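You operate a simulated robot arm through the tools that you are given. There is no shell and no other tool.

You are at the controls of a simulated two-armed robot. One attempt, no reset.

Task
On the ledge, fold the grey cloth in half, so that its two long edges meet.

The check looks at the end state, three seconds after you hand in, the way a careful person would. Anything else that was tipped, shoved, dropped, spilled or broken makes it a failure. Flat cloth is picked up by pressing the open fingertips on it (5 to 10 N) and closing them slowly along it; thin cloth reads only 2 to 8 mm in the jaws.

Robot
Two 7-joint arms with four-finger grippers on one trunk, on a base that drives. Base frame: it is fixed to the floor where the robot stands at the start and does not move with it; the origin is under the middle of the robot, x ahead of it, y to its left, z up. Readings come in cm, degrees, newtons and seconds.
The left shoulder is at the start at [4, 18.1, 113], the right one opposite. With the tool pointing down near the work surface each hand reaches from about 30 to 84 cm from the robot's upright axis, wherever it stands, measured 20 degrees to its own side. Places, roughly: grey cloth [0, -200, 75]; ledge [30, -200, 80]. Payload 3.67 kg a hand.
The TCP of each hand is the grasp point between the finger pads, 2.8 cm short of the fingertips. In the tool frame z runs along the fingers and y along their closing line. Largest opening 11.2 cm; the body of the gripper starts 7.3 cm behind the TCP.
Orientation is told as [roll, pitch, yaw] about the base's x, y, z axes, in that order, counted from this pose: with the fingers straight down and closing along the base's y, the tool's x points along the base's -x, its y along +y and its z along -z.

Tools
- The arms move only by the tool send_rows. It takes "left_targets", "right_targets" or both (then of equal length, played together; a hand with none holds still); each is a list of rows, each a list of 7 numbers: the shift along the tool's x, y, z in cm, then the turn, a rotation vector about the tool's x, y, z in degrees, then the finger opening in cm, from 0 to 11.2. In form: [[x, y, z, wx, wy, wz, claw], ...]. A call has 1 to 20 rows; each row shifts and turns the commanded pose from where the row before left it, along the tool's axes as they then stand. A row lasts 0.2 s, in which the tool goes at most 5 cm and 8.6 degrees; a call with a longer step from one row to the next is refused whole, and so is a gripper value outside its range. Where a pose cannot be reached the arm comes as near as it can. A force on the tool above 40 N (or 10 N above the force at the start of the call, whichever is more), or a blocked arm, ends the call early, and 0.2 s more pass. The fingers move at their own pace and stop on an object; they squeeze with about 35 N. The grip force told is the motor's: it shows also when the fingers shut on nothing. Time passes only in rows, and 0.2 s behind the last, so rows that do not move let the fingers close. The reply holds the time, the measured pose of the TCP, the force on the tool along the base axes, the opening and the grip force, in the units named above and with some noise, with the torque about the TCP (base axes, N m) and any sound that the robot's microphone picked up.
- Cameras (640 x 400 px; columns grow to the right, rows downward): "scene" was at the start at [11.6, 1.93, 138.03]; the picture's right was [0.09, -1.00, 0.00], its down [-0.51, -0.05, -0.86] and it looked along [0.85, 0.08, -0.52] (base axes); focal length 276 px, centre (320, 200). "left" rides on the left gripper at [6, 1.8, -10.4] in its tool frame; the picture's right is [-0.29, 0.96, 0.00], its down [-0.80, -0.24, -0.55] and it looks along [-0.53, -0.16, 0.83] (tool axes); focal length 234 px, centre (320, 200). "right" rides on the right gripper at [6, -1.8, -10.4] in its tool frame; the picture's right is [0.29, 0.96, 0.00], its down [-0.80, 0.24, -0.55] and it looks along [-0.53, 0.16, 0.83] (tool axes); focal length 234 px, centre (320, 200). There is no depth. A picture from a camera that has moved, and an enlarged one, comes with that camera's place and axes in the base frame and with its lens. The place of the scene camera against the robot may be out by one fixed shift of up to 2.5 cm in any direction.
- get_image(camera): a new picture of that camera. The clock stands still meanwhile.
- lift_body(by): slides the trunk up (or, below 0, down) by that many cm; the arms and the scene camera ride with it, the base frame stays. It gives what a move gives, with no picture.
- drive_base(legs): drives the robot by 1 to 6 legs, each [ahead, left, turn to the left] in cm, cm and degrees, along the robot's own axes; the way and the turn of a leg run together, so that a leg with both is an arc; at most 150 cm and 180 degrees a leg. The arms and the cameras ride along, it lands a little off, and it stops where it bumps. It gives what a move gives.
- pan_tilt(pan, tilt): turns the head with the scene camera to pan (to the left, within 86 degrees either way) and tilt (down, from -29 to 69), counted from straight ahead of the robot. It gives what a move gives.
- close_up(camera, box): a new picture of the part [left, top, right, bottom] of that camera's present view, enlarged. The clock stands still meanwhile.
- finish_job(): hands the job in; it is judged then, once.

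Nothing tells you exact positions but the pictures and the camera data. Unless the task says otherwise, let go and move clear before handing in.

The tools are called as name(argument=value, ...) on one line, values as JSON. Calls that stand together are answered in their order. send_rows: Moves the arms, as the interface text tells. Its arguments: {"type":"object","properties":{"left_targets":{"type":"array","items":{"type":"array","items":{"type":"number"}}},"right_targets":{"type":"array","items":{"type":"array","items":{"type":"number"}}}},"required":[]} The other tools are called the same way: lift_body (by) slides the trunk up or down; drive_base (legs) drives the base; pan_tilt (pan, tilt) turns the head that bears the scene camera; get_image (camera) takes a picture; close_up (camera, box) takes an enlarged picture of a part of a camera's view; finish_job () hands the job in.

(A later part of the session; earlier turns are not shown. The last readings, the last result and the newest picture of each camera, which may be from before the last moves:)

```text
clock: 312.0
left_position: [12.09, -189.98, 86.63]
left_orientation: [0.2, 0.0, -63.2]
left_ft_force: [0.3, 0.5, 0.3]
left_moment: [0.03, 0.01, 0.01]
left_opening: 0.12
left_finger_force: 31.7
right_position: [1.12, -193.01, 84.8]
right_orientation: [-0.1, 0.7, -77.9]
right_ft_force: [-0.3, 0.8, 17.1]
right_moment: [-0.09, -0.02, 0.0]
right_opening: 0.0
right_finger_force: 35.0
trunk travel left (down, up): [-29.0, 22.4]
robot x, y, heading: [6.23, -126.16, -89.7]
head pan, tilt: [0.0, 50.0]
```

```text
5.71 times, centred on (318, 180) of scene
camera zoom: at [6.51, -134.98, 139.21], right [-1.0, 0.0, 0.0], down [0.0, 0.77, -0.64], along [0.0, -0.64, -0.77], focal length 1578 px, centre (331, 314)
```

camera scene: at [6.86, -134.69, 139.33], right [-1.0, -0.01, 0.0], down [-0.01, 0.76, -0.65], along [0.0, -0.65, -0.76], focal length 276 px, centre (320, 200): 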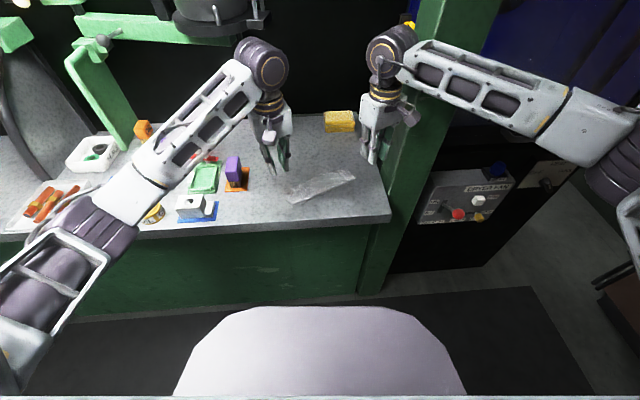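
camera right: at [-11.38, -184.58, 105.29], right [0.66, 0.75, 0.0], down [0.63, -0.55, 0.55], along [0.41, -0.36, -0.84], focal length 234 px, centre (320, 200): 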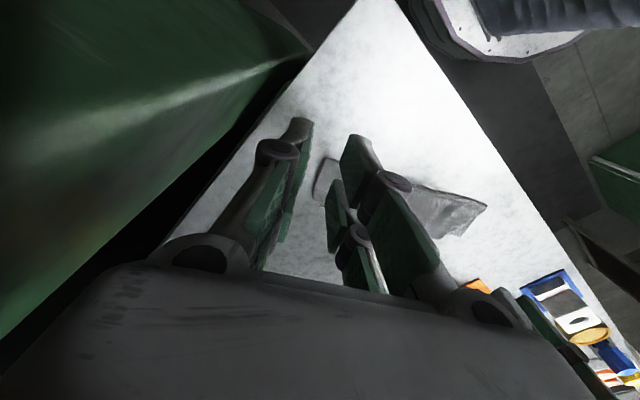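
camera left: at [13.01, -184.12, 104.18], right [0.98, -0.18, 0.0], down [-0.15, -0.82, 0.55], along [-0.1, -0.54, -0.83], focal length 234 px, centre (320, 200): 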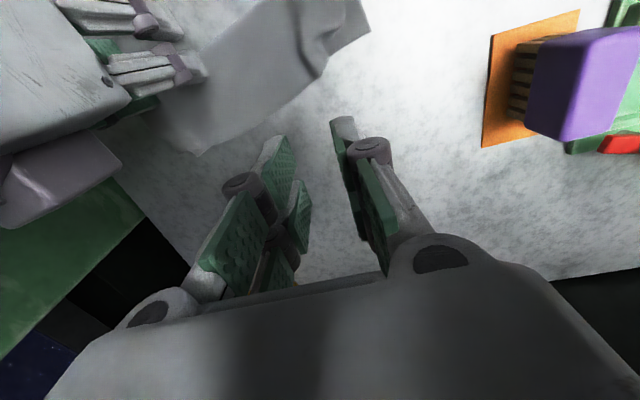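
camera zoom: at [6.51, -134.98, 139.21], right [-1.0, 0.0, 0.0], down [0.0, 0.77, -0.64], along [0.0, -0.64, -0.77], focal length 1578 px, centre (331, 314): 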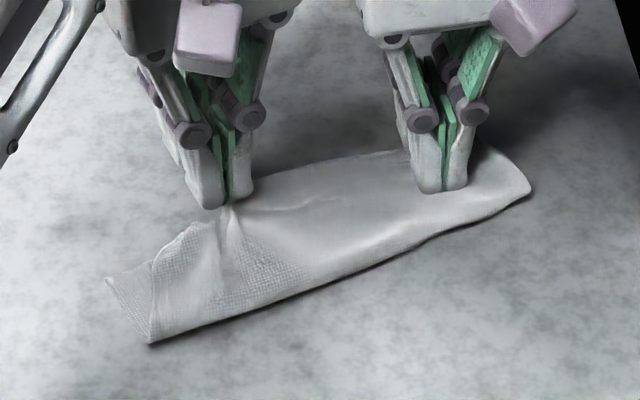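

Gripped (top layer only). I raise slightly, move it toward me ~1.2 cm and outward ~1 cm while turning 6° to match the lower edge, then lower and open without pressing.

send_rows(left_targets=[[0, 0, -0.6, 0, 0, -2, 0], [0.2, 0.15, -0.4, 0, 0, -2, 0], [0.3, 0.25, 0, 0, 0, -2, 0], [0.3, 0.25, 0, 0, 0, 0, 0], [0.3, 0.2, 0, 0, 0, 0, 0], [0, 0, 0, 0, 0, 0, 0]])

close_up(camera="left", box=[180, 30, 460, 205])

close_up(camera="scene", box=[262, 145, 374, 215])

```text
clock: 313.4
left_position: [12.16, -188.62, 87.74]
left_orientation: [0.1, -0.1, -57.3]
left_ft_force: [-9.2, -7.5, -3.3]
left_moment: [-0.21, 0.19, 0.23]
left_opening: 0.21
left_finger_force: 35.3
right_position: [1.2, -193.0, 84.69]
right_orientation: [-0.2, 0.8, -77.9]
right_ft_force: [8.9, 6.1, 18.4]
right_moment: [0.02, -0.3, 0.09]
right_opening: 0.01
right_finger_force: 34.5
trunk travel left (down, up): [-29.0, 22.4]
robot x, y, heading: [5.87, -126.55, -89.9]
head pan, tilt: [0.0, 50.0]
```

```text
2.29 times, centred on (320, 118) of left
camera zoom: at [10.41, -182.62, 98.14], right [0.96, 0.28, 0.0], down [0.23, -0.8, 0.56], along [0.15, -0.53, -0.83], focal length 535 px, centre (320, 389)
```

zoom: 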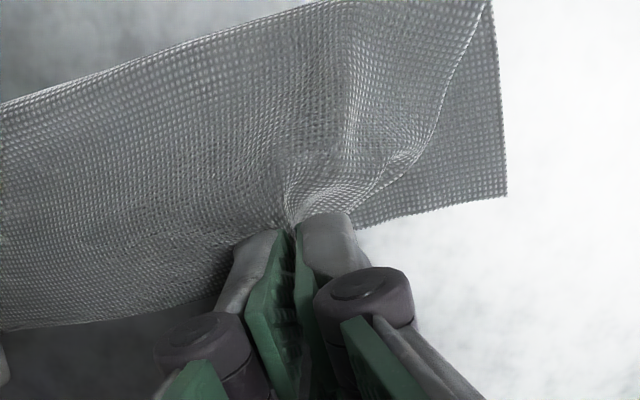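

```text
5.71 times, centred on (318, 180) of scene
camera zoom: at [6.5, -135.01, 139.21], right [-1.0, 0.0, 0.0], down [0.0, 0.77, -0.64], along [0.0, -0.64, -0.77], focal length 1578 px, centre (331, 314)
```

zoom: 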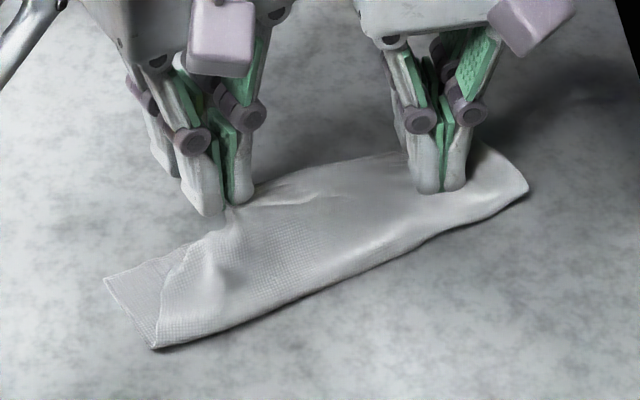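

The top edge is taut and level with the lower edge. I relax ~0.3 cm, lower and open without pressing.

send_rows(left_targets=[[0, -0.2, 0.4, 0, 0, 0, 0], [0, -0.1, 0.5, 0, 0, 0, 0], [0, 0, 0.5, 0, 0, 0, 0], [0, 0, 0.5, 0, 0, 0, 0], [0, 0, 0.4, 0, 0, 0, 0], [0, 0, 0.1, 0, 0, 0, 0], [0, 0, 0, 0, 0, 0, 0]])

send_rows(left_targets=[[0, 0.1, 0, 0, 0, 0, 0.4], [0, 0.15, 0, 0, 0, 0, 0.7], [0, 0.15, 0, 0, 0, 0, 1.0], [0, 0.15, 0, 0, 0, 0, 1.3], [0, 0.15, 0, 0, 0, 0, 1.6], [0, 0.15, 0, 0, 0, 0, 1.9], [0, 0.15, 0, 0, 0, 0, 2.2], [0, 0.15, 0, 0, 0, 0, 2.5], [0, 0, 0, 0, 0, 0, 2.5]])

close_up(camera="left", box=[180, 30, 460, 205])

close_up(camera="scene", box=[262, 145, 374, 215])

```text
clock: 315.0
left_position: [11.99, -188.73, 85.33]
left_orientation: [0.0, -0.2, -57.3]
left_ft_force: [-1.7, -2.5, -0.1]
left_moment: [-0.07, 0.06, 0.07]
left_opening: 0.18
left_finger_force: 34.7
right_position: [1.2, -193.02, 84.77]
right_orientation: [-0.4, 0.7, -78.0]
right_ft_force: [5.7, 3.0, 15.9]
right_moment: [-0.04, -0.18, 0.06]
right_opening: 0.0
right_finger_force: 34.9
trunk travel left (down, up): [-29.0, 22.4]
robot x, y, heading: [5.7, -126.4, -89.8]
head pan, tilt: [0.0, 50.0]
```

```text
clock: 317.0
left_position: [12.99, -188.2, 85.42]
left_orientation: [0.1, 0.0, -57.3]
left_ft_force: [0.3, 0.3, -0.8]
left_moment: [0.0, 0.01, -0.02]
left_opening: 2.5
left_finger_force: 0.1
right_position: [1.14, -193.04, 84.71]
right_orientation: [-0.3, 0.7, -78.0]
right_ft_force: [-0.8, -1.3, 18.0]
right_moment: [-0.15, 0.01, -0.02]
right_opening: 0.01
right_finger_force: 34.5
trunk travel left (down, up): [-29.0, 22.4]
robot x, y, heading: [5.81, -126.59, -89.9]
head pan, tilt: [0.0, 50.0]
```

```text
2.29 times, centred on (320, 118) of left
camera zoom: at [11.19, -182.15, 95.78], right [0.96, 0.28, 0.0], down [0.23, -0.8, 0.56], along [0.16, -0.53, -0.83], focal length 535 px, centre (320, 389)
```

zoom: 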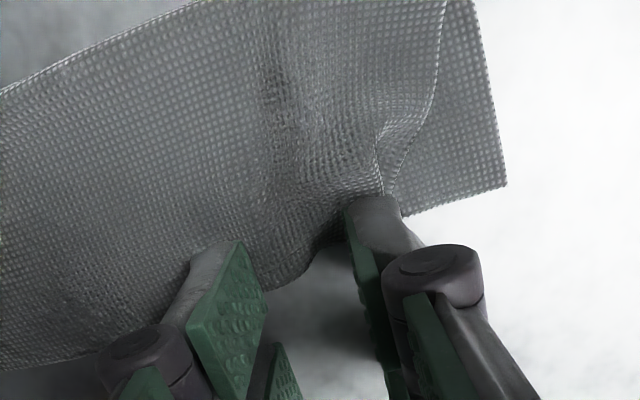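

```text
5.71 times, centred on (318, 180) of scene
camera zoom: at [6.51, -135.0, 139.21], right [-1.0, 0.0, 0.0], down [0.0, 0.77, -0.64], along [0.0, -0.64, -0.77], focal length 1578 px, centre (331, 314)
```

zoom: 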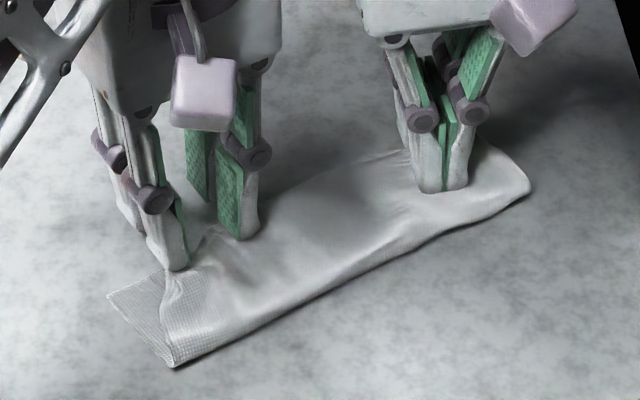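

Lift the left hand and look.

send_rows(left_targets=[[0, 0, -0.3, 0, 0, 0, 2.5], [0, 0, -0.5, 0, 0, 0, 2.5], [0, 0, -1, 0, 0, 0, 2.5], [0, 0, -1.5, 0, 0, 0, 2.5], [-0.5, 0, -1.5, 0, 0, 0, 2.5], [-1, 0, -1.5, 0, 0, 0, 2.5], [-1, 0, -1.5, 0, 0, 0, 2.5], [-1, 0, -1, 0, 0, 0, 2.5], [0, 0, 0, 0, 0, 0, 2.5]])

close_up(camera="scene", box=[268, 155, 364, 215])

close_up(camera="left", box=[180, 0, 440, 163])

```text
clock: 319.0
left_position: [14.81, -191.12, 94.12]
left_orientation: [0.1, -0.1, -57.4]
left_ft_force: [-0.3, -0.4, 0.9]
left_moment: [0.01, 0.01, 0.0]
left_opening: 2.51
left_finger_force: 0.0
right_position: [1.12, -192.98, 84.67]
right_orientation: [-0.2, 0.7, -77.9]
right_ft_force: [-1.3, -1.1, 17.7]
right_moment: [-0.17, 0.02, -0.01]
right_opening: 0.02
right_finger_force: 34.8
trunk travel left (down, up): [-29.0, 22.4]
robot x, y, heading: [6.05, -126.53, -89.8]
head pan, tilt: [0.0, 50.0]
```

```text
6.67 times, centred on (316, 185) of scene
camera zoom: at [6.51, -135.0, 139.21], right [-1.0, 0.0, 0.0], down [0.0, 0.77, -0.64], along [0.0, -0.64, -0.77], focal length 1841 px, centre (347, 300)
```

zoom: 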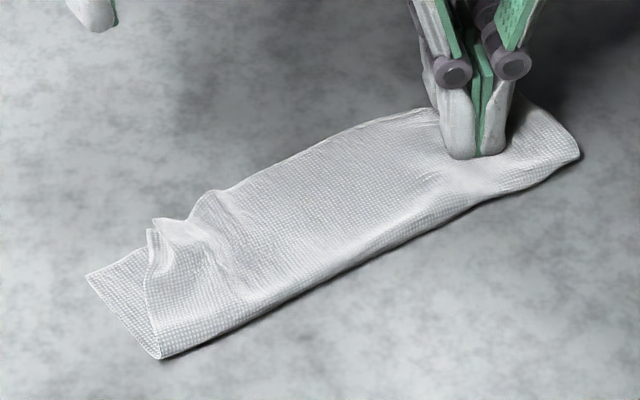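

```text
2.45 times, centred on (310, 82) of left
camera zoom: at [13.14, -185.12, 104.6], right [0.96, 0.28, 0.0], down [0.23, -0.8, 0.55], along [0.16, -0.53, -0.83], focal length 575 px, centre (344, 491)
```

zoom: 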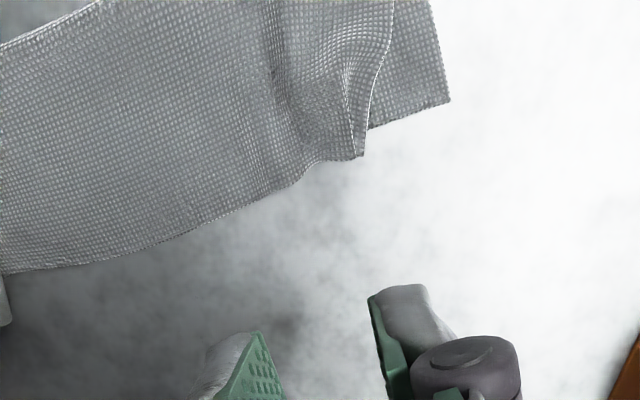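

A soft pucker remains at the left. Repeat the pinned press-and-spread: outer finger on the corner panel, inner finger to the right of the pucker.

send_rows(left_targets=[[0.85, -0.33, 0, 0, 0, 0, 2.2], [0.85, -0.33, 0, 0, 0, 0, 2.2], [0.85, -0.33, 0, 0, 0, 0, 2.2], [0.85, -0.33, 0, 0, 0, 0, 2.2], [0.87, -0.34, 0, 0, 0, 0, 2.2], [0, 0, 1.4, 0, 0, 0, 2.2], [0, 0, 1.4, 0, 0, 0, 2.2], [0, 0, 1.4, 0, 0, 0, 2.2], [0, 0, 1.4, 0, 0, 0, 2.2], [0, 0, 1.4, 0, 0, 0, 2.2], [0, 0, 0.7, 0, 0, 0, 2.2], [0, 0, 0, 0, 0, 0, 2.2]])

close_up(camera="scene", box=[262, 160, 342, 210])

close_up(camera="left", box=[180, 50, 460, 225])

```text
clock: 321.6
left_position: [11.1, -188.47, 86.53]
left_orientation: [0.1, 0.0, -57.3]
left_ft_force: [0.8, -0.2, -0.1]
left_moment: [-0.01, -0.02, 0.01]
left_opening: 2.19
left_finger_force: 0.0
right_position: [1.13, -192.97, 84.71]
right_orientation: [-0.3, 0.7, -77.9]
right_ft_force: [-2.0, -1.7, 18.8]
right_moment: [-0.18, 0.0, -0.02]
right_opening: 0.0
right_finger_force: 35.1
trunk travel left (down, up): [-29.0, 22.4]
robot x, y, heading: [5.83, -126.57, -89.9]
head pan, tilt: [0.0, 50.0]
```

```text
8.00 times, centred on (302, 185) of scene
camera zoom: at [6.51, -135.0, 139.21], right [-1.0, 0.0, 0.0], down [0.0, 0.77, -0.64], along [0.0, -0.64, -0.77], focal length 2209 px, centre (464, 320)
```

zoom: 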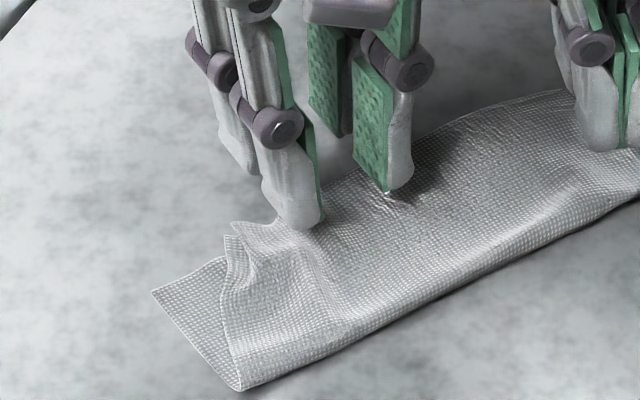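

```text
2.29 times, centred on (320, 138) of left
camera zoom: at [9.35, -182.38, 96.88], right [0.96, 0.28, 0.0], down [0.23, -0.8, 0.56], along [0.15, -0.53, -0.83], focal length 535 px, centre (320, 343)
```

zoom: 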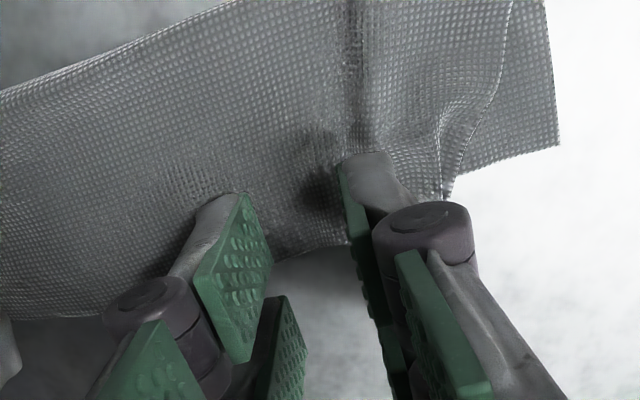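

send_rows(left_targets=[[0.33, 0.85, 0, 0, 0, 0, 2.4], [0.33, 0.85, 0, 0, 0, 0, 2.4], [0, 0, 0.5, 0, 0, 0, 2.4], [0, 0, 0.4, 0, 0, 0, 2.4], [0, 0, 0.3, 0, 0, 0, 2.4], [0, 0, 0, 0, 0, 0, 2.4]])

send_rows(left_targets=[[0, 0, 0.1, 0, 0, 0, 2.4], [0, 0, 0.08, 0, 0, 0, 2.4], [0, 0, 0, 0, 0, 0, 2.4]])

close_up(camera="left", box=[180, 50, 460, 225])

```text
clock: 323.0
left_position: [12.19, -186.9, 85.14]
left_orientation: [0.1, -0.2, -57.3]
left_ft_force: [0.4, 0.7, 1.4]
left_moment: [0.0, 0.01, 0.0]
left_opening: 2.38
left_finger_force: 0.0
right_position: [1.07, -193.07, 84.74]
right_orientation: [-0.3, 0.7, -77.9]
right_ft_force: [-1.7, -2.8, 17.9]
right_moment: [-0.15, 0.0, -0.02]
right_opening: 0.0
right_finger_force: 35.0
trunk travel left (down, up): [-29.0, 22.4]
robot x, y, heading: [5.94, -126.59, -89.8]
head pan, tilt: [0.0, 50.0]
```

```text
clock: 323.8
left_position: [12.06, -187.07, 85.13]
left_orientation: [0.1, -0.1, -57.3]
left_ft_force: [-0.6, 0.9, 0.8]
left_moment: [0.02, -0.05, 0.02]
left_opening: 2.42
left_finger_force: 0.1
right_position: [1.27, -193.01, 84.64]
right_orientation: [-0.3, 0.7, -77.9]
right_ft_force: [-1.4, -3.1, 17.8]
right_moment: [-0.18, -0.02, -0.01]
right_opening: 0.0
right_finger_force: 34.7
trunk travel left (down, up): [-29.0, 22.4]
robot x, y, heading: [6.39, -126.81, -90.1]
head pan, tilt: [0.0, 50.0]
```

```text
2.29 times, centred on (320, 138) of left
camera zoom: at [10.46, -180.93, 95.49], right [0.96, 0.28, 0.0], down [0.23, -0.8, 0.56], along [0.16, -0.53, -0.83], focal length 535 px, centre (320, 343)
```

zoom: 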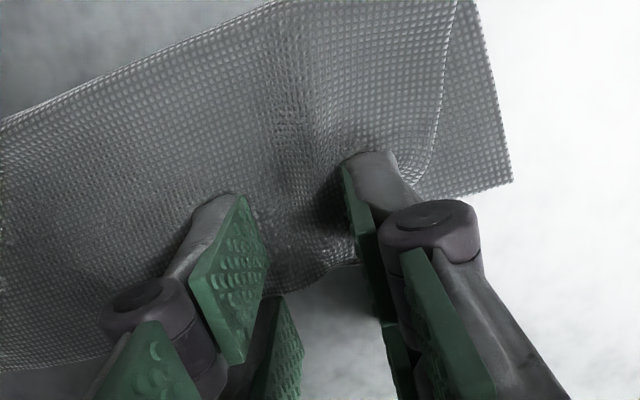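

send_rows(left_targets=[[0, 0, 0.08, 0, 0, 0, 2.4], [0, 0, 0, 0, 0, 0, 2.4], [0, 0, 0, 0, 0, 0, 2.4]], right_targets=[[0, 0, -0.02, 0, 0, 0, 0], [0, 0, 0, 0, 0, 0, 0], [0, 0, 0, 0, 0, 0, 0]])

```text
clock: 324.6
left_position: [12.2, -186.88, 84.97]
left_orientation: [0.1, -0.1, -57.2]
left_ft_force: [0.1, -0.3, 6.9]
left_moment: [0.11, -0.12, 0.01]
left_opening: 2.38
left_finger_force: 0.1
right_position: [1.11, -192.95, 84.67]
right_orientation: [-0.3, 0.7, -78.0]
right_ft_force: [-0.2, -3.0, 14.5]
right_moment: [-0.15, -0.04, 0.05]
right_opening: 0.02
right_finger_force: 35.0
trunk travel left (down, up): [-29.0, 22.4]
robot x, y, heading: [5.87, -126.79, -89.8]
head pan, tilt: [0.0, 50.0]
```

send_rows(left_targets=[[0, 0.15, -0.03, 0, 0, 0, 2.7], [0, 0.15, 0, 0, 0, 0, 3.0], [0, 0.15, 0, 0, 0, 0, 3.3], [0, 0.15, 0, 0, 0, 0, 3.6], [0, 0.15, 0, 0, 0, 0, 3.9], [0, 0.15, 0, 0, 0, 0, 4.2], [0, 0.15, 0, 0, 0, 0, 4.5], [0, 0, 0, 0, 0, 0, 4.5]])

close_up(camera="left", box=[180, 50, 460, 225])

send_rows(left_targets=[[0, 0, -0.3, 0, 0, 0, 4.5], [0, 0, -0.5, 0, 0, 0, 4.5], [0, 0, -1, 0, 0, 0, 4.5], [0, 0, -1.5, 0, 0, 0, 4.0], [-0.5, 0, -1.5, 0, 0, 0, 3.5], [-1, 0, -1.5, 0, 0, 0, 3], [-1, 0, -1.5, 0, 0, 0, 2.5], [-1, 0, -1, 0, 0, 0, 2.5], [0, 0, 0, 0, 0, 0, 2.5]])

close_up(camera="scene", box=[268, 155, 364, 215])

close_up(camera="left", box=[180, 0, 440, 163])

```text
clock: 326.4
left_position: [13.04, -186.4, 84.99]
left_orientation: [0.1, -0.1, -57.3]
left_ft_force: [-0.4, -0.2, -0.2]
left_moment: [0.0, -0.01, -0.01]
left_opening: 4.49
left_finger_force: 0.1
right_position: [1.09, -193.02, 84.76]
right_orientation: [-0.3, 0.7, -78.0]
right_ft_force: [-0.1, -0.9, 15.2]
right_moment: [-0.1, 0.0, 0.0]
right_opening: 0.0
right_finger_force: 34.9
trunk travel left (down, up): [-29.0, 22.4]
robot x, y, heading: [5.67, -126.4, -89.9]
head pan, tilt: [0.0, 50.0]
```

```text
2.29 times, centred on (320, 138) of left
camera zoom: at [11.33, -180.35, 95.41], right [0.96, 0.28, 0.0], down [0.23, -0.8, 0.55], along [0.16, -0.53, -0.83], focal length 535 px, centre (320, 343)
```

zoom: 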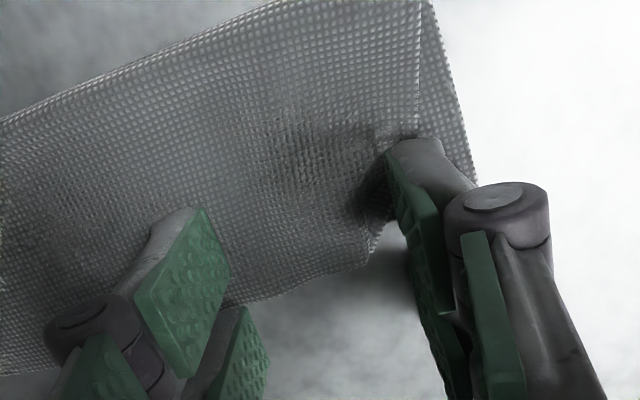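

```text
clock: 328.4
left_position: [15.15, -189.39, 93.73]
left_orientation: [0.2, -0.1, -57.3]
left_ft_force: [0.3, -0.4, -0.8]
left_moment: [0.01, 0.01, -0.03]
left_opening: 2.51
left_finger_force: 0.1
right_position: [1.15, -193.0, 84.77]
right_orientation: [-0.3, 0.7, -77.9]
right_ft_force: [-0.1, -0.2, 16.3]
right_moment: [-0.1, 0.0, 0.02]
right_opening: 0.01
right_finger_force: 35.1
trunk travel left (down, up): [-29.0, 22.4]
robot x, y, heading: [5.75, -126.76, -89.6]
head pan, tilt: [0.0, 50.0]
```

```text
6.67 times, centred on (316, 185) of scene
camera zoom: at [6.52, -135.0, 139.21], right [-1.0, 0.0, 0.0], down [0.0, 0.77, -0.64], along [0.0, -0.64, -0.77], focal length 1841 px, centre (347, 300)
```

zoom: 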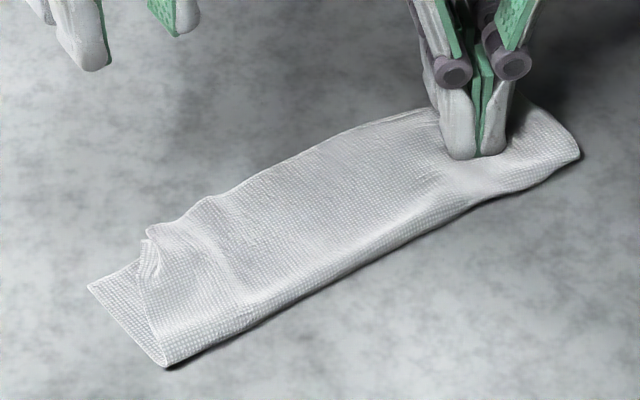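

```text
2.45 times, centred on (310, 82) of left
camera zoom: at [13.28, -183.38, 104.26], right [0.96, 0.28, 0.0], down [0.23, -0.8, 0.56], along [0.16, -0.53, -0.83], focal length 575 px, centre (344, 491)
```

zoom: 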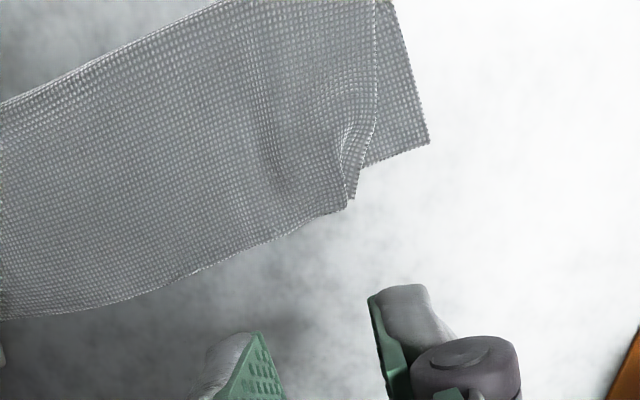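

Flatter now; the top-left corner still sits ~1.1 cm past and ~3 cm inward of the lower corner. I'll press right on that corner with closed fingers and draw it diagonally toward the lower corner.

send_rows(left_targets=[[0.74, -0.16, 0, 0, 0, 0, 1], [0.74, -0.16, 0, 0, 0, 0, 0], [0.74, -0.16, 0, 0, 0, 0, 0], [0.74, -0.17, 0, 0, 0, 0, 0], [0, 0, 1.5, 0, 0, 0, 0], [0, 0, 1.5, 0, 0, 0, 0], [0, 0, 1.5, 0, 0, 0, 0], [0, 0, 1.5, 0, 0, 0, 0], [0, 0, 1.5, 0, 0, 0, 0], [0, 0, 0.9, 0, 0, 0, 0], [0, 0, 0.2, 0, 0, 0, 0], [0, 0, 0, 0, 0, 0, 0]])

close_up(camera="scene", box=[262, 160, 342, 210])

close_up(camera="left", box=[180, 50, 460, 225])

```text
clock: 331.0
left_position: [12.92, -187.29, 85.23]
left_orientation: [0.1, 0.0, -57.4]
left_ft_force: [-0.4, -0.1, -0.2]
left_moment: [0.02, -0.01, 0.03]
left_opening: 0.0
left_finger_force: 35.1
right_position: [1.19, -193.03, 84.67]
right_orientation: [-0.3, 0.7, -77.9]
right_ft_force: [-1.0, 0.3, 15.5]
right_moment: [-0.08, -0.01, -0.02]
right_opening: 0.02
right_finger_force: 35.2
trunk travel left (down, up): [-29.0, 22.4]
robot x, y, heading: [5.55, -126.35, -89.8]
head pan, tilt: [0.0, 50.0]
```

```text
8.00 times, centred on (302, 185) of scene
camera zoom: at [6.52, -135.0, 139.21], right [-1.0, 0.0, 0.0], down [0.0, 0.77, -0.64], along [0.0, -0.64, -0.77], focal length 2209 px, centre (464, 320)
```

zoom: 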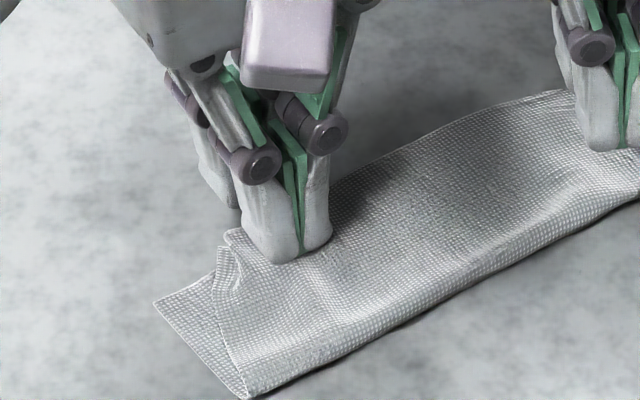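

```text
2.29 times, centred on (320, 138) of left
camera zoom: at [11.07, -181.18, 95.61], right [0.96, 0.28, 0.0], down [0.23, -0.8, 0.56], along [0.16, -0.53, -0.83], focal length 535 px, centre (320, 343)
```

zoom: 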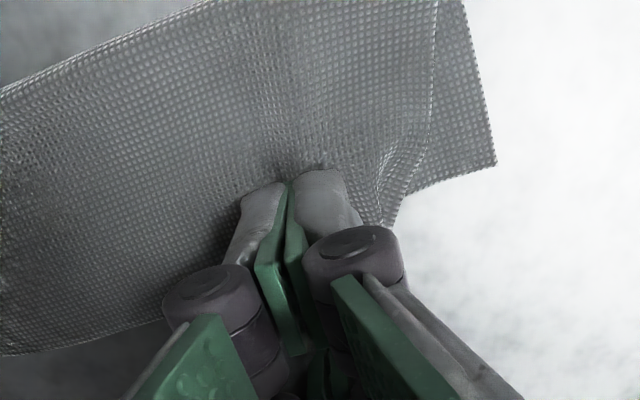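

send_rows(left_targets=[[0, 0.3, 0, 0, 0, 0, 0], [0, 0.3, 0, 0, 0, 0, 0], [0, 0, 0.2, 0, 0, 0, 0], [0, 0, 0.1, 0, 0, 0, 0], [0, 0, 0, 0, 0, 0, 0]])

send_rows(left_targets=[[0, 0, 0.08, 0, 0, 0, 0], [0, 0, 0, 0, 0, 0, 0], [0, 0, 0, 0, 0, 0, 0]])

```text
clock: 332.2
left_position: [13.34, -186.81, 84.87]
left_orientation: [0.2, 0.0, -57.3]
left_ft_force: [-0.8, -0.3, 0.1]
left_moment: [0.01, 0.02, -0.01]
left_opening: 0.0
left_finger_force: 35.3
right_position: [1.18, -192.97, 84.7]
right_orientation: [-0.3, 0.8, -77.8]
right_ft_force: [-0.4, -0.8, 15.2]
right_moment: [-0.1, -0.01, 0.03]
right_opening: 0.01
right_finger_force: 34.9
trunk travel left (down, up): [-29.0, 22.4]
robot x, y, heading: [5.4, -126.73, -89.6]
head pan, tilt: [0.0, 50.0]
```

```text
clock: 333.0
left_position: [13.27, -186.81, 84.88]
left_orientation: [0.0, -0.1, -57.3]
left_ft_force: [-0.4, 0.8, 1.3]
left_moment: [0.03, -0.02, -0.05]
left_opening: 0.0
left_finger_force: 34.9
right_position: [1.07, -192.92, 84.72]
right_orientation: [-0.3, 0.7, -77.9]
right_ft_force: [0.8, 0.1, 14.5]
right_moment: [-0.08, 0.03, -0.03]
right_opening: 0.0
right_finger_force: 35.0
trunk travel left (down, up): [-29.0, 22.4]
robot x, y, heading: [6.15, -126.57, -89.8]
head pan, tilt: [0.0, 50.0]
```

send_rows(left_targets=[[0, 0, 0.05, 0, 0, 0, 0], [0, 0, 0, 0, 0, 0, 0], [0, 0, 0, 0, 0, 0, 0]])

send_rows(left_targets=[[0.13, 0.2, 0, 0, 0, 0, 0], [0.13, 0.2, 0, 0, 0, 0, 0], [0.13, 0.2, 0, 0, 0, 0, 0], [0.13, 0.2, 0, 0, 0, 0, 0], [0.13, 0.2, 0, 0, 0, 0, 0], [0.13, 0.2, 0, 0, 0, 0, 0], [0.13, 0.2, 0, 0, 0, 0, 0], [0.13, 0.2, 0, 0, 0, 0, 0], [0.13, 0.2, 0, 0, 0, 0, 0], [0, 0, 0, 0, 0, 0, 0]])

close_up(camera="left", box=[180, 50, 460, 225])

close_up(camera="scene", box=[262, 155, 358, 215])

```text
clock: 333.8
left_position: [13.38, -186.91, 84.83]
left_orientation: [0.1, -0.2, -57.3]
left_ft_force: [-0.2, -0.3, 0.2]
left_moment: [0.04, 0.01, 0.0]
left_opening: 0.0
left_finger_force: 35.6
right_position: [1.14, -192.98, 84.71]
right_orientation: [-0.3, 0.7, -77.9]
right_ft_force: [-0.8, -0.2, 14.5]
right_moment: [-0.09, -0.03, 0.02]
right_opening: 0.01
right_finger_force: 35.3
trunk travel left (down, up): [-29.0, 22.4]
robot x, y, heading: [5.82, -126.29, -89.6]
head pan, tilt: [0.0, 50.0]
```

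```text
clock: 336.0
left_position: [14.15, -184.91, 84.76]
left_orientation: [0.1, -0.2, -57.2]
left_ft_force: [-2.5, -3.6, 4.8]
left_moment: [-0.03, 0.07, 0.03]
left_opening: 0.0
left_finger_force: 34.7
right_position: [1.06, -193.08, 84.71]
right_orientation: [-0.1, 0.7, -77.8]
right_ft_force: [1.4, 0.1, 14.2]
right_moment: [-0.03, -0.02, 0.04]
right_opening: 0.0
right_finger_force: 35.1
trunk travel left (down, up): [-29.0, 22.4]
robot x, y, heading: [5.73, -126.42, -89.6]
head pan, tilt: [0.0, 50.0]
```

```text
2.29 times, centred on (320, 138) of left
camera zoom: at [12.46, -178.89, 95.23], right [0.96, 0.28, 0.0], down [0.23, -0.8, 0.56], along [0.15, -0.53, -0.83], focal length 535 px, centre (320, 343)
```

zoom: 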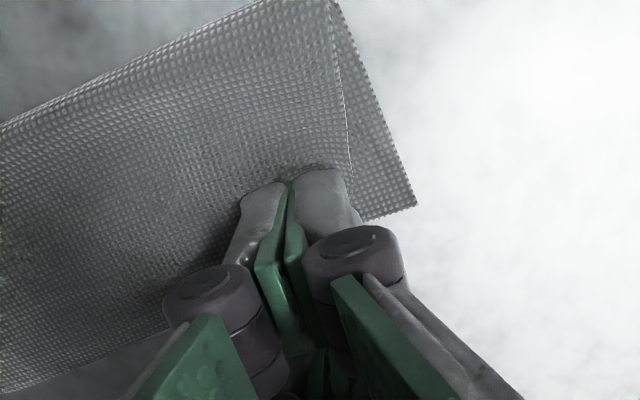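

```text
6.67 times, centred on (310, 185) of scene
camera zoom: at [6.51, -134.99, 139.21], right [-1.0, 0.0, 0.0], down [0.0, 0.77, -0.64], along [0.0, -0.64, -0.77], focal length 1841 px, centre (387, 300)
```

zoom: 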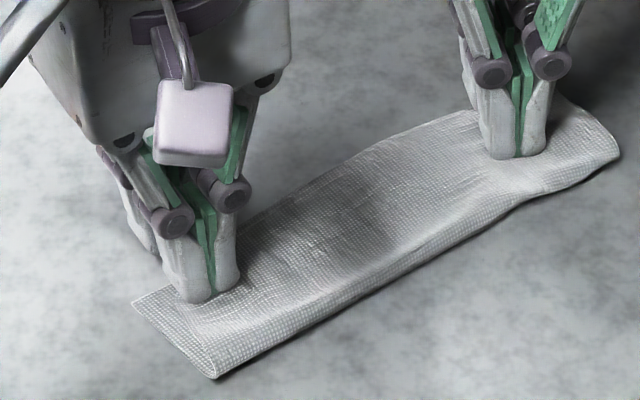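

The corner moved onto the lower layer and the dart is flat. Lift the left hand and look.

send_rows(left_targets=[[0, 0, -0.2, 0, 0, 0, 0], [0, 0, -0.5, 0, 0, 0, 0], [0, 0, -1, 0, 0, 0, 0], [0, 0, -1.5, 0, 0, 0, 0], [-0.5, 0, -1.5, 0, 0, 0, 0], [-1, 0, -1.5, 0, 0, 0, 1], [-1, 0, -1.5, 0, 0, 0, 2], [-1, 0, -1, 0, 0, 0, 2], [0, 0, 0, 0, 0, 0, 2]])

close_up(camera="scene", box=[262, 155, 358, 215])

close_up(camera="left", box=[180, 0, 440, 163])

```text
clock: 338.0
left_position: [16.11, -187.86, 93.51]
left_orientation: [0.2, -0.2, -57.3]
left_ft_force: [-0.3, -0.5, -0.8]
left_moment: [0.02, 0.02, 0.03]
left_opening: 2.04
left_finger_force: 0.0
right_position: [1.09, -193.07, 84.78]
right_orientation: [-0.3, 0.7, -77.9]
right_ft_force: [1.0, 1.1, 15.1]
right_moment: [-0.09, 0.0, 0.01]
right_opening: 0.0
right_finger_force: 34.4
trunk travel left (down, up): [-29.0, 22.4]
robot x, y, heading: [5.95, -126.69, -89.7]
head pan, tilt: [0.0, 50.0]
```

```text
6.67 times, centred on (310, 185) of scene
camera zoom: at [6.52, -135.0, 139.21], right [-1.0, 0.0, 0.0], down [0.0, 0.77, -0.64], along [0.0, -0.64, -0.77], focal length 1841 px, centre (387, 300)
```

zoom: 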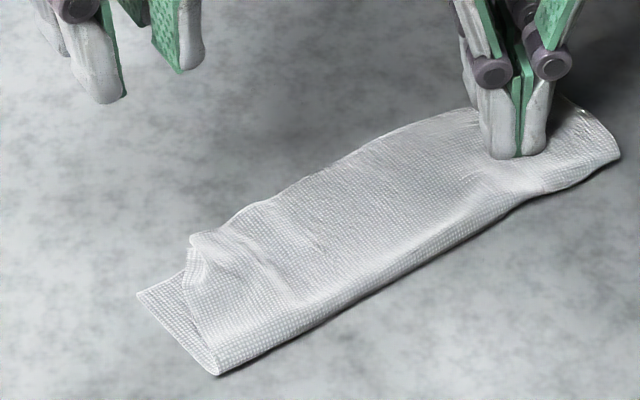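

```text
2.45 times, centred on (310, 82) of left
camera zoom: at [14.32, -181.86, 103.93], right [0.96, 0.28, 0.0], down [0.23, -0.8, 0.55], along [0.15, -0.53, -0.83], focal length 575 px, centre (344, 491)
```

zoom: 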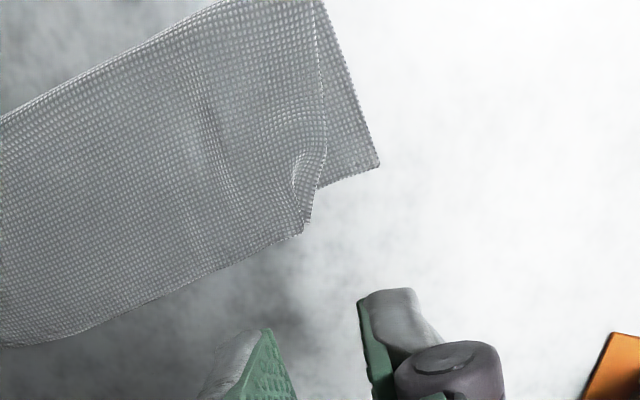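

The corner springs back elastically, meaning the crease itself is turned ~3°. The proper cure is to hold the top edge at both ends, lift it and re-lay it turned by ~6°. For the right end I'll grip the top layer's side edge (which sticks out ~1.5 cm past the lower layer), with the right gripper rolled 90°. First lift the right hand and look.

send_rows(right_targets=[[0, 0, -0.3, 0, 0, 0, 0], [0, 0, -0.7, 0, 0, 0, 0], [0, 0, -1.5, 0, 0, 0, 0], [0, 0, -1.5, 0, 0, 0, 0], [0, 0, -1.5, 0, 0, 0, 0], [1, 0.3, -1.5, 0, 0, 0, 1], [1, 0.3, -1.5, 0, 0, 0, 2], [1, 0.3, -1, 0, 0, 0, 2], [0, 0, 0, 0, 0, 0, 2]])

close_up(camera="scene", box=[268, 145, 364, 205])

close_up(camera="right", box=[180, 0, 560, 238])

close_up(camera="scene", box=[320, 150, 368, 180])

```text
clock: 340.0
left_position: [16.12, -187.89, 93.48]
left_orientation: [0.1, 0.0, -57.3]
left_ft_force: [-0.7, -0.4, 0.0]
left_moment: [-0.01, 0.0, -0.03]
left_opening: 2.02
left_finger_force: 0.0
right_position: [1.5, -190.09, 94.09]
right_orientation: [-0.2, 0.8, -78.0]
right_ft_force: [-0.5, 0.2, -0.2]
right_moment: [-0.01, 0.0, 0.03]
right_opening: 2.0
right_finger_force: 0.0
trunk travel left (down, up): [-29.0, 22.4]
robot x, y, heading: [5.72, -126.35, -89.8]
head pan, tilt: [0.0, 50.0]
```

```text
6.67 times, centred on (316, 175) of scene
camera zoom: at [6.52, -135.2, 139.19], right [-1.0, 0.0, 0.0], down [0.0, 0.77, -0.64], along [0.0, -0.64, -0.77], focal length 1841 px, centre (347, 367)
```

zoom: 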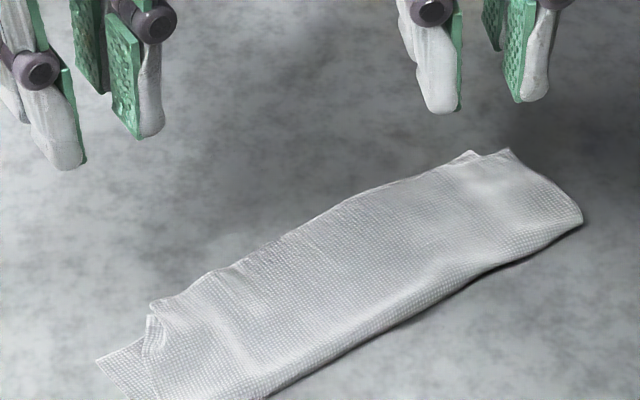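

```text
1.68 times, centred on (370, 119) of right
camera zoom: at [-1.56, -184.82, 104.68], right [0.88, 0.48, 0.0], down [0.41, -0.74, 0.54], along [0.26, -0.47, -0.84], focal length 394 px, centre (236, 336)
```

zoom: 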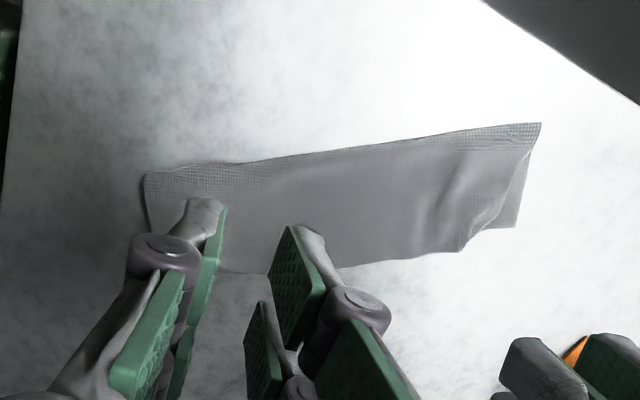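

```text
13.33 times, centred on (344, 165) of scene
camera zoom: at [6.52, -135.2, 139.19], right [-1.0, 0.0, 0.0], down [0.0, 0.77, -0.64], along [0.0, -0.64, -0.77], focal length 3682 px, centre (0, 667)
```

zoom: 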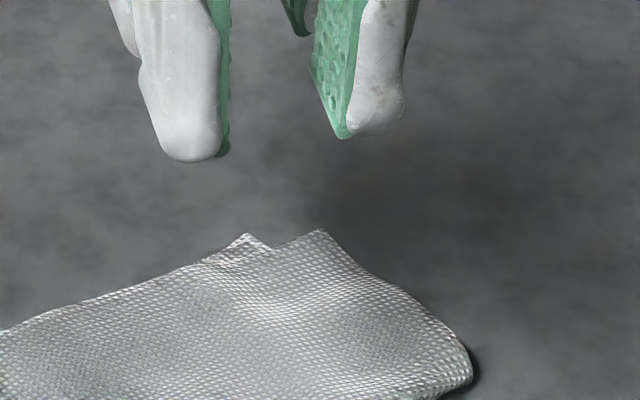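

The right arm can't reach that corner without touching the post, so I first swing the right end of the folded cloth toward me (dragging it as one piece), which also squares it up with the ledge.

send_rows(right_targets=[[-0.7, -0.25, 0, 0, 0, 0, 0], [-0.7, -0.25, 0, 0, 0, 0, 0], [-0.7, -0.25, 0, 0, 0, 0, 0], [-0.65, -0.24, 0, 0, 0, 0, 0], [0, 0, 1.5, 0, 0, 0, 0], [0, 0, 1.5, 0, 0, 0, 0], [0, 0, 1.5, 0, 0, 0, 0], [0, 0, 1.5, 0, 0, 0, 0], [0, 0, 1.5, 0, 0, 0, 0], [0, 0, 1.2, 0, 0, 0, 0], [0, 0, 0.4, 0, 0, 0, 0], [0, 0, 0, 0, 0, 0, 0]])

send_rows(right_targets=[[0, 0, 0.1, 0, 0, 0, 0], [0, 0, 0.1, 0, 0, 0, 0], [0, 0, 0, 0, 0, 0, 0]])

```text
clock: 342.6
left_position: [15.95, -187.92, 93.36]
left_orientation: [0.2, -0.1, -57.4]
left_ft_force: [0.7, -0.9, -0.3]
left_moment: [-0.03, 0.01, -0.01]
left_opening: 2.01
left_finger_force: 0.0
right_position: [0.92, -192.75, 84.95]
right_orientation: [-0.3, 0.8, -77.9]
right_ft_force: [0.1, -0.1, -1.4]
right_moment: [-0.01, 0.0, -0.02]
right_opening: 0.01
right_finger_force: 35.0
trunk travel left (down, up): [-29.0, 22.4]
robot x, y, heading: [5.69, -126.73, -89.9]
head pan, tilt: [0.0, 50.0]
```

```text
clock: 343.4
left_position: [16.01, -188.07, 93.51]
left_orientation: [0.1, 0.1, -57.3]
left_ft_force: [0.1, -1.4, 0.0]
left_moment: [0.0, -0.01, -0.01]
left_opening: 2.01
left_finger_force: 0.1
right_position: [0.91, -192.79, 84.88]
right_orientation: [-0.1, 0.8, -78.0]
right_ft_force: [0.5, 0.5, 0.4]
right_moment: [0.0, -0.02, -0.03]
right_opening: 0.0
right_finger_force: 35.0
trunk travel left (down, up): [-29.0, 22.4]
robot x, y, heading: [6.02, -126.51, -89.9]
head pan, tilt: [0.0, 50.0]
```

send_rows(right_targets=[[0, 0, 0.1, 0, 0, 0, 0], [0, 0, 0.06, 0, 0, 0, 0], [0, 0, 0, 0, 0, 0, 0]])

```text
clock: 344.2
left_position: [16.0, -187.96, 93.4]
left_orientation: [0.2, -0.1, -57.3]
left_ft_force: [0.3, -0.4, 0.0]
left_moment: [-0.01, 0.01, -0.02]
left_opening: 2.03
left_finger_force: 0.0
right_position: [0.93, -192.78, 84.85]
right_orientation: [-0.3, 0.7, -77.8]
right_ft_force: [0.1, -0.1, 7.1]
right_moment: [-0.04, -0.03, -0.04]
right_opening: 0.0
right_finger_force: 35.4
trunk travel left (down, up): [-29.0, 22.4]
robot x, y, heading: [5.85, -126.49, -90.1]
head pan, tilt: [0.0, 50.0]
```

send_rows(right_targets=[[0.36, 0.21, 0, 0, 0, 0, 0], [0.36, 0.21, 0, 0, 0, 0, 0], [0.36, 0.21, 0, 0, 0, 0, 0], [0.36, 0.21, 0, 0, 0, 0, 0], [0.36, 0.21, 0, 0, 0, 0, 0], [0.36, 0.21, 0, 0, 0, 0, 0], [0.36, 0.21, 0, 0, 0, 0, 0], [0.36, 0.21, 0, 0, 0, 0, 0], [0.36, 0.21, 0, 0, 0, 0, 0], [0.36, 0.21, 0, 0, 0, 0, 0], [0.36, 0.21, 0, 0, 0, 0, 0], [0.36, 0.21, 0, 0, 0, 0, 0], [0.36, 0.21, 0, 0, 0, 0, 0], [0.36, 0.21, 0, 0, 0, 0, 0], [0.36, 0.21, 0, 0, 0, 0, 0], [0, 0, 0, 0, 0, 0, 0]])

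send_rows(right_targets=[[0, 0, -0.2, 0, 0, 0, 0], [0, 0, -0.5, 0, 0, 0, 0], [0, 0, -1.3, 0, 0, 0, 0], [0, 0, -1.5, 0, 0, 0, 0], [0, 0, -1.5, 0, 0, 0, 0], [0.8, 0, -1.5, 0, 0, 0, 0], [1, 0, -1.5, 0, 0, 0, 1], [1, 0, -1, 0, 0, 0, 2], [1, 0, 0, 0, 0, 0, 2], [0, 0, 0, 0, 0, 0, 2]])

close_up(camera="scene", box=[262, 150, 374, 220])

close_up(camera="left", box=[0, 0, 400, 200])

```text
clock: 347.6
left_position: [16.16, -187.89, 93.44]
left_orientation: [0.3, -0.1, -57.4]
left_ft_force: [-0.4, -0.4, 0.0]
left_moment: [-0.01, -0.02, 0.01]
left_opening: 2.0
left_finger_force: 0.1
right_position: [2.86, -186.82, 84.69]
right_orientation: [-0.2, 0.8, -77.8]
right_ft_force: [-0.9, -1.7, 10.6]
right_moment: [-0.13, 0.03, 0.0]
right_opening: 0.0
right_finger_force: 34.5
trunk travel left (down, up): [-29.0, 22.4]
robot x, y, heading: [5.67, -126.31, -89.8]
head pan, tilt: [0.0, 50.0]
```

```text
clock: 349.8
left_position: [16.09, -188.02, 93.45]
left_orientation: [0.2, 0.0, -57.3]
left_ft_force: [0.2, -0.4, 0.4]
left_moment: [-0.03, -0.01, -0.01]
left_opening: 2.01
left_finger_force: 0.0
right_position: [2.23, -183.18, 93.82]
right_orientation: [-0.4, 0.8, -77.8]
right_ft_force: [0.3, 0.4, -0.3]
right_moment: [0.01, 0.04, -0.01]
right_opening: 2.0
right_finger_force: 0.1
trunk travel left (down, up): [-29.0, 22.4]
robot x, y, heading: [5.71, -126.73, -90.1]
head pan, tilt: [0.0, 50.0]
```

```text
5.71 times, centred on (318, 185) of scene
camera zoom: at [6.53, -135.19, 139.19], right [-1.0, 0.0, 0.0], down [0.0, 0.77, -0.64], along [0.0, -0.64, -0.77], focal length 1578 px, centre (331, 286)
```

zoom: 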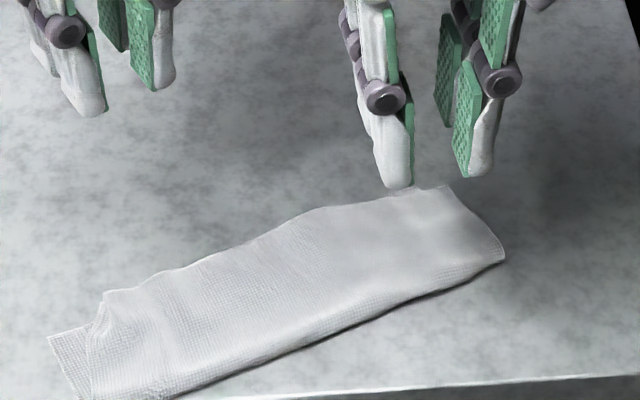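

```text
1.60 times, centred on (200, 100) of left
camera zoom: at [14.33, -181.99, 103.84], right [0.96, 0.28, 0.0], down [0.23, -0.8, 0.55], along [0.15, -0.53, -0.83], focal length 375 px, centre (512, 360)
```

zoom: 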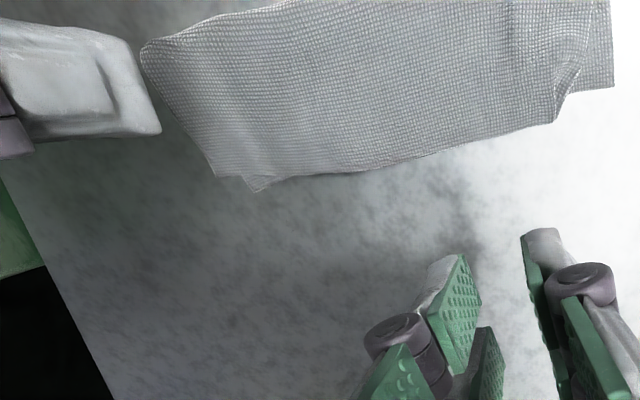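

Let me check the left end relative to the ledge's front edge.

close_up(camera="scene", box=[256, 165, 368, 235])

```text
5.71 times, centred on (312, 200) of scene
camera zoom: at [6.53, -135.19, 139.19], right [-1.0, 0.0, 0.0], down [0.0, 0.77, -0.64], along [0.0, -0.64, -0.77], focal length 1578 px, centre (366, 200)
```

zoom: 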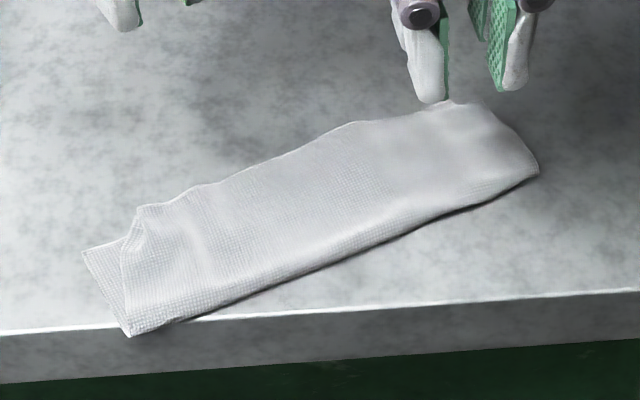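

The left crease corner pokes just over the front, so I push the left end back in: press there with the closed left fingers and slide it ~5.5 cm away.

send_rows(left_targets=[[0.965, 0.2325, 0, 0, 0, 0, 1], [0.965, 0.2325, 0, 0, 0, 0, 0], [0.965, 0.2325, 0, 0, 0, 0, 0], [0.965, 0.2325, 0, 0, 0, 0, 0], [0.965, 0.2325, 0, 0, 0, 0, 0], [0.965, 0.2325, 0, 0, 0, 0, 0], [0.965, 0.2325, 0, 0, 0, 0, 0], [0.965, 0.2325, 0, 0, 0, 0, 0], [0, 0, 1.5, 0, 0, 0, 0], [0, 0, 1.5, 0, 0, 0, 0], [0, 0, 1.5, 0, 0, 0, 0], [0, 0, 1.5, 0, 0, 0, 0], [0, 0, 1.5, 0, 0, 0, 0], [0, 0, 0.8, 0, 0, 0, 0], [0, 0, 0.2, 0, 0, 0, 0], [0, 0, 0, 0, 0, 0, 0]])

send_rows(left_targets=[[0, 0, 0.1, 0, 0, 0, 0], [0, 0, 0.05, 0, 0, 0, 0], [0, 0, 0, 0, 0, 0, 0]])

```text
clock: 353.2
left_position: [13.49, -180.49, 84.83]
left_orientation: [0.2, 0.0, -57.3]
left_ft_force: [-0.6, 0.0, 0.1]
left_moment: [0.02, 0.0, 0.02]
left_opening: 0.0
left_finger_force: 34.9
right_position: [2.23, -183.18, 93.7]
right_orientation: [-0.3, 0.8, -78.0]
right_ft_force: [0.0, -0.9, 0.5]
right_moment: [0.01, -0.02, -0.01]
right_opening: 1.99
right_finger_force: 0.1
trunk travel left (down, up): [-29.0, 22.4]
robot x, y, heading: [6.16, -126.12, -89.7]
head pan, tilt: [0.0, 50.0]
```

```text
clock: 354.0
left_position: [13.47, -180.41, 84.81]
left_orientation: [0.2, 0.1, -57.3]
left_ft_force: [-0.9, 0.2, 0.8]
left_moment: [-0.01, 0.02, -0.03]
left_opening: 0.0
left_finger_force: 35.1
right_position: [2.19, -183.31, 93.82]
right_orientation: [-0.1, 0.8, -77.9]
right_ft_force: [0.3, -0.7, 0.5]
right_moment: [0.0, 0.01, -0.03]
right_opening: 2.02
right_finger_force: 0.0
trunk travel left (down, up): [-29.0, 22.4]
robot x, y, heading: [5.54, -126.37, -89.9]
head pan, tilt: [0.0, 50.0]
```

send_rows(left_targets=[[0, 0, 0.08, 0, 0, 0, 0], [0, 0, 0, 0, 0, 0, 0], [0, 0, 0, 0, 0, 0, 0]])

```text
clock: 354.8
left_position: [13.44, -180.47, 84.86]
left_orientation: [0.2, 0.0, -57.3]
left_ft_force: [1.3, 0.6, 5.5]
left_moment: [-0.03, -0.07, 0.01]
left_opening: 0.0
left_finger_force: 35.1
right_position: [2.22, -183.27, 93.83]
right_orientation: [-0.3, 0.8, -77.9]
right_ft_force: [0.0, 0.1, -0.3]
right_moment: [-0.01, 0.0, 0.02]
right_opening: 2.03
right_finger_force: 0.1
trunk travel left (down, up): [-29.0, 22.4]
robot x, y, heading: [5.64, -126.51, -89.9]
head pan, tilt: [0.0, 50.0]
```

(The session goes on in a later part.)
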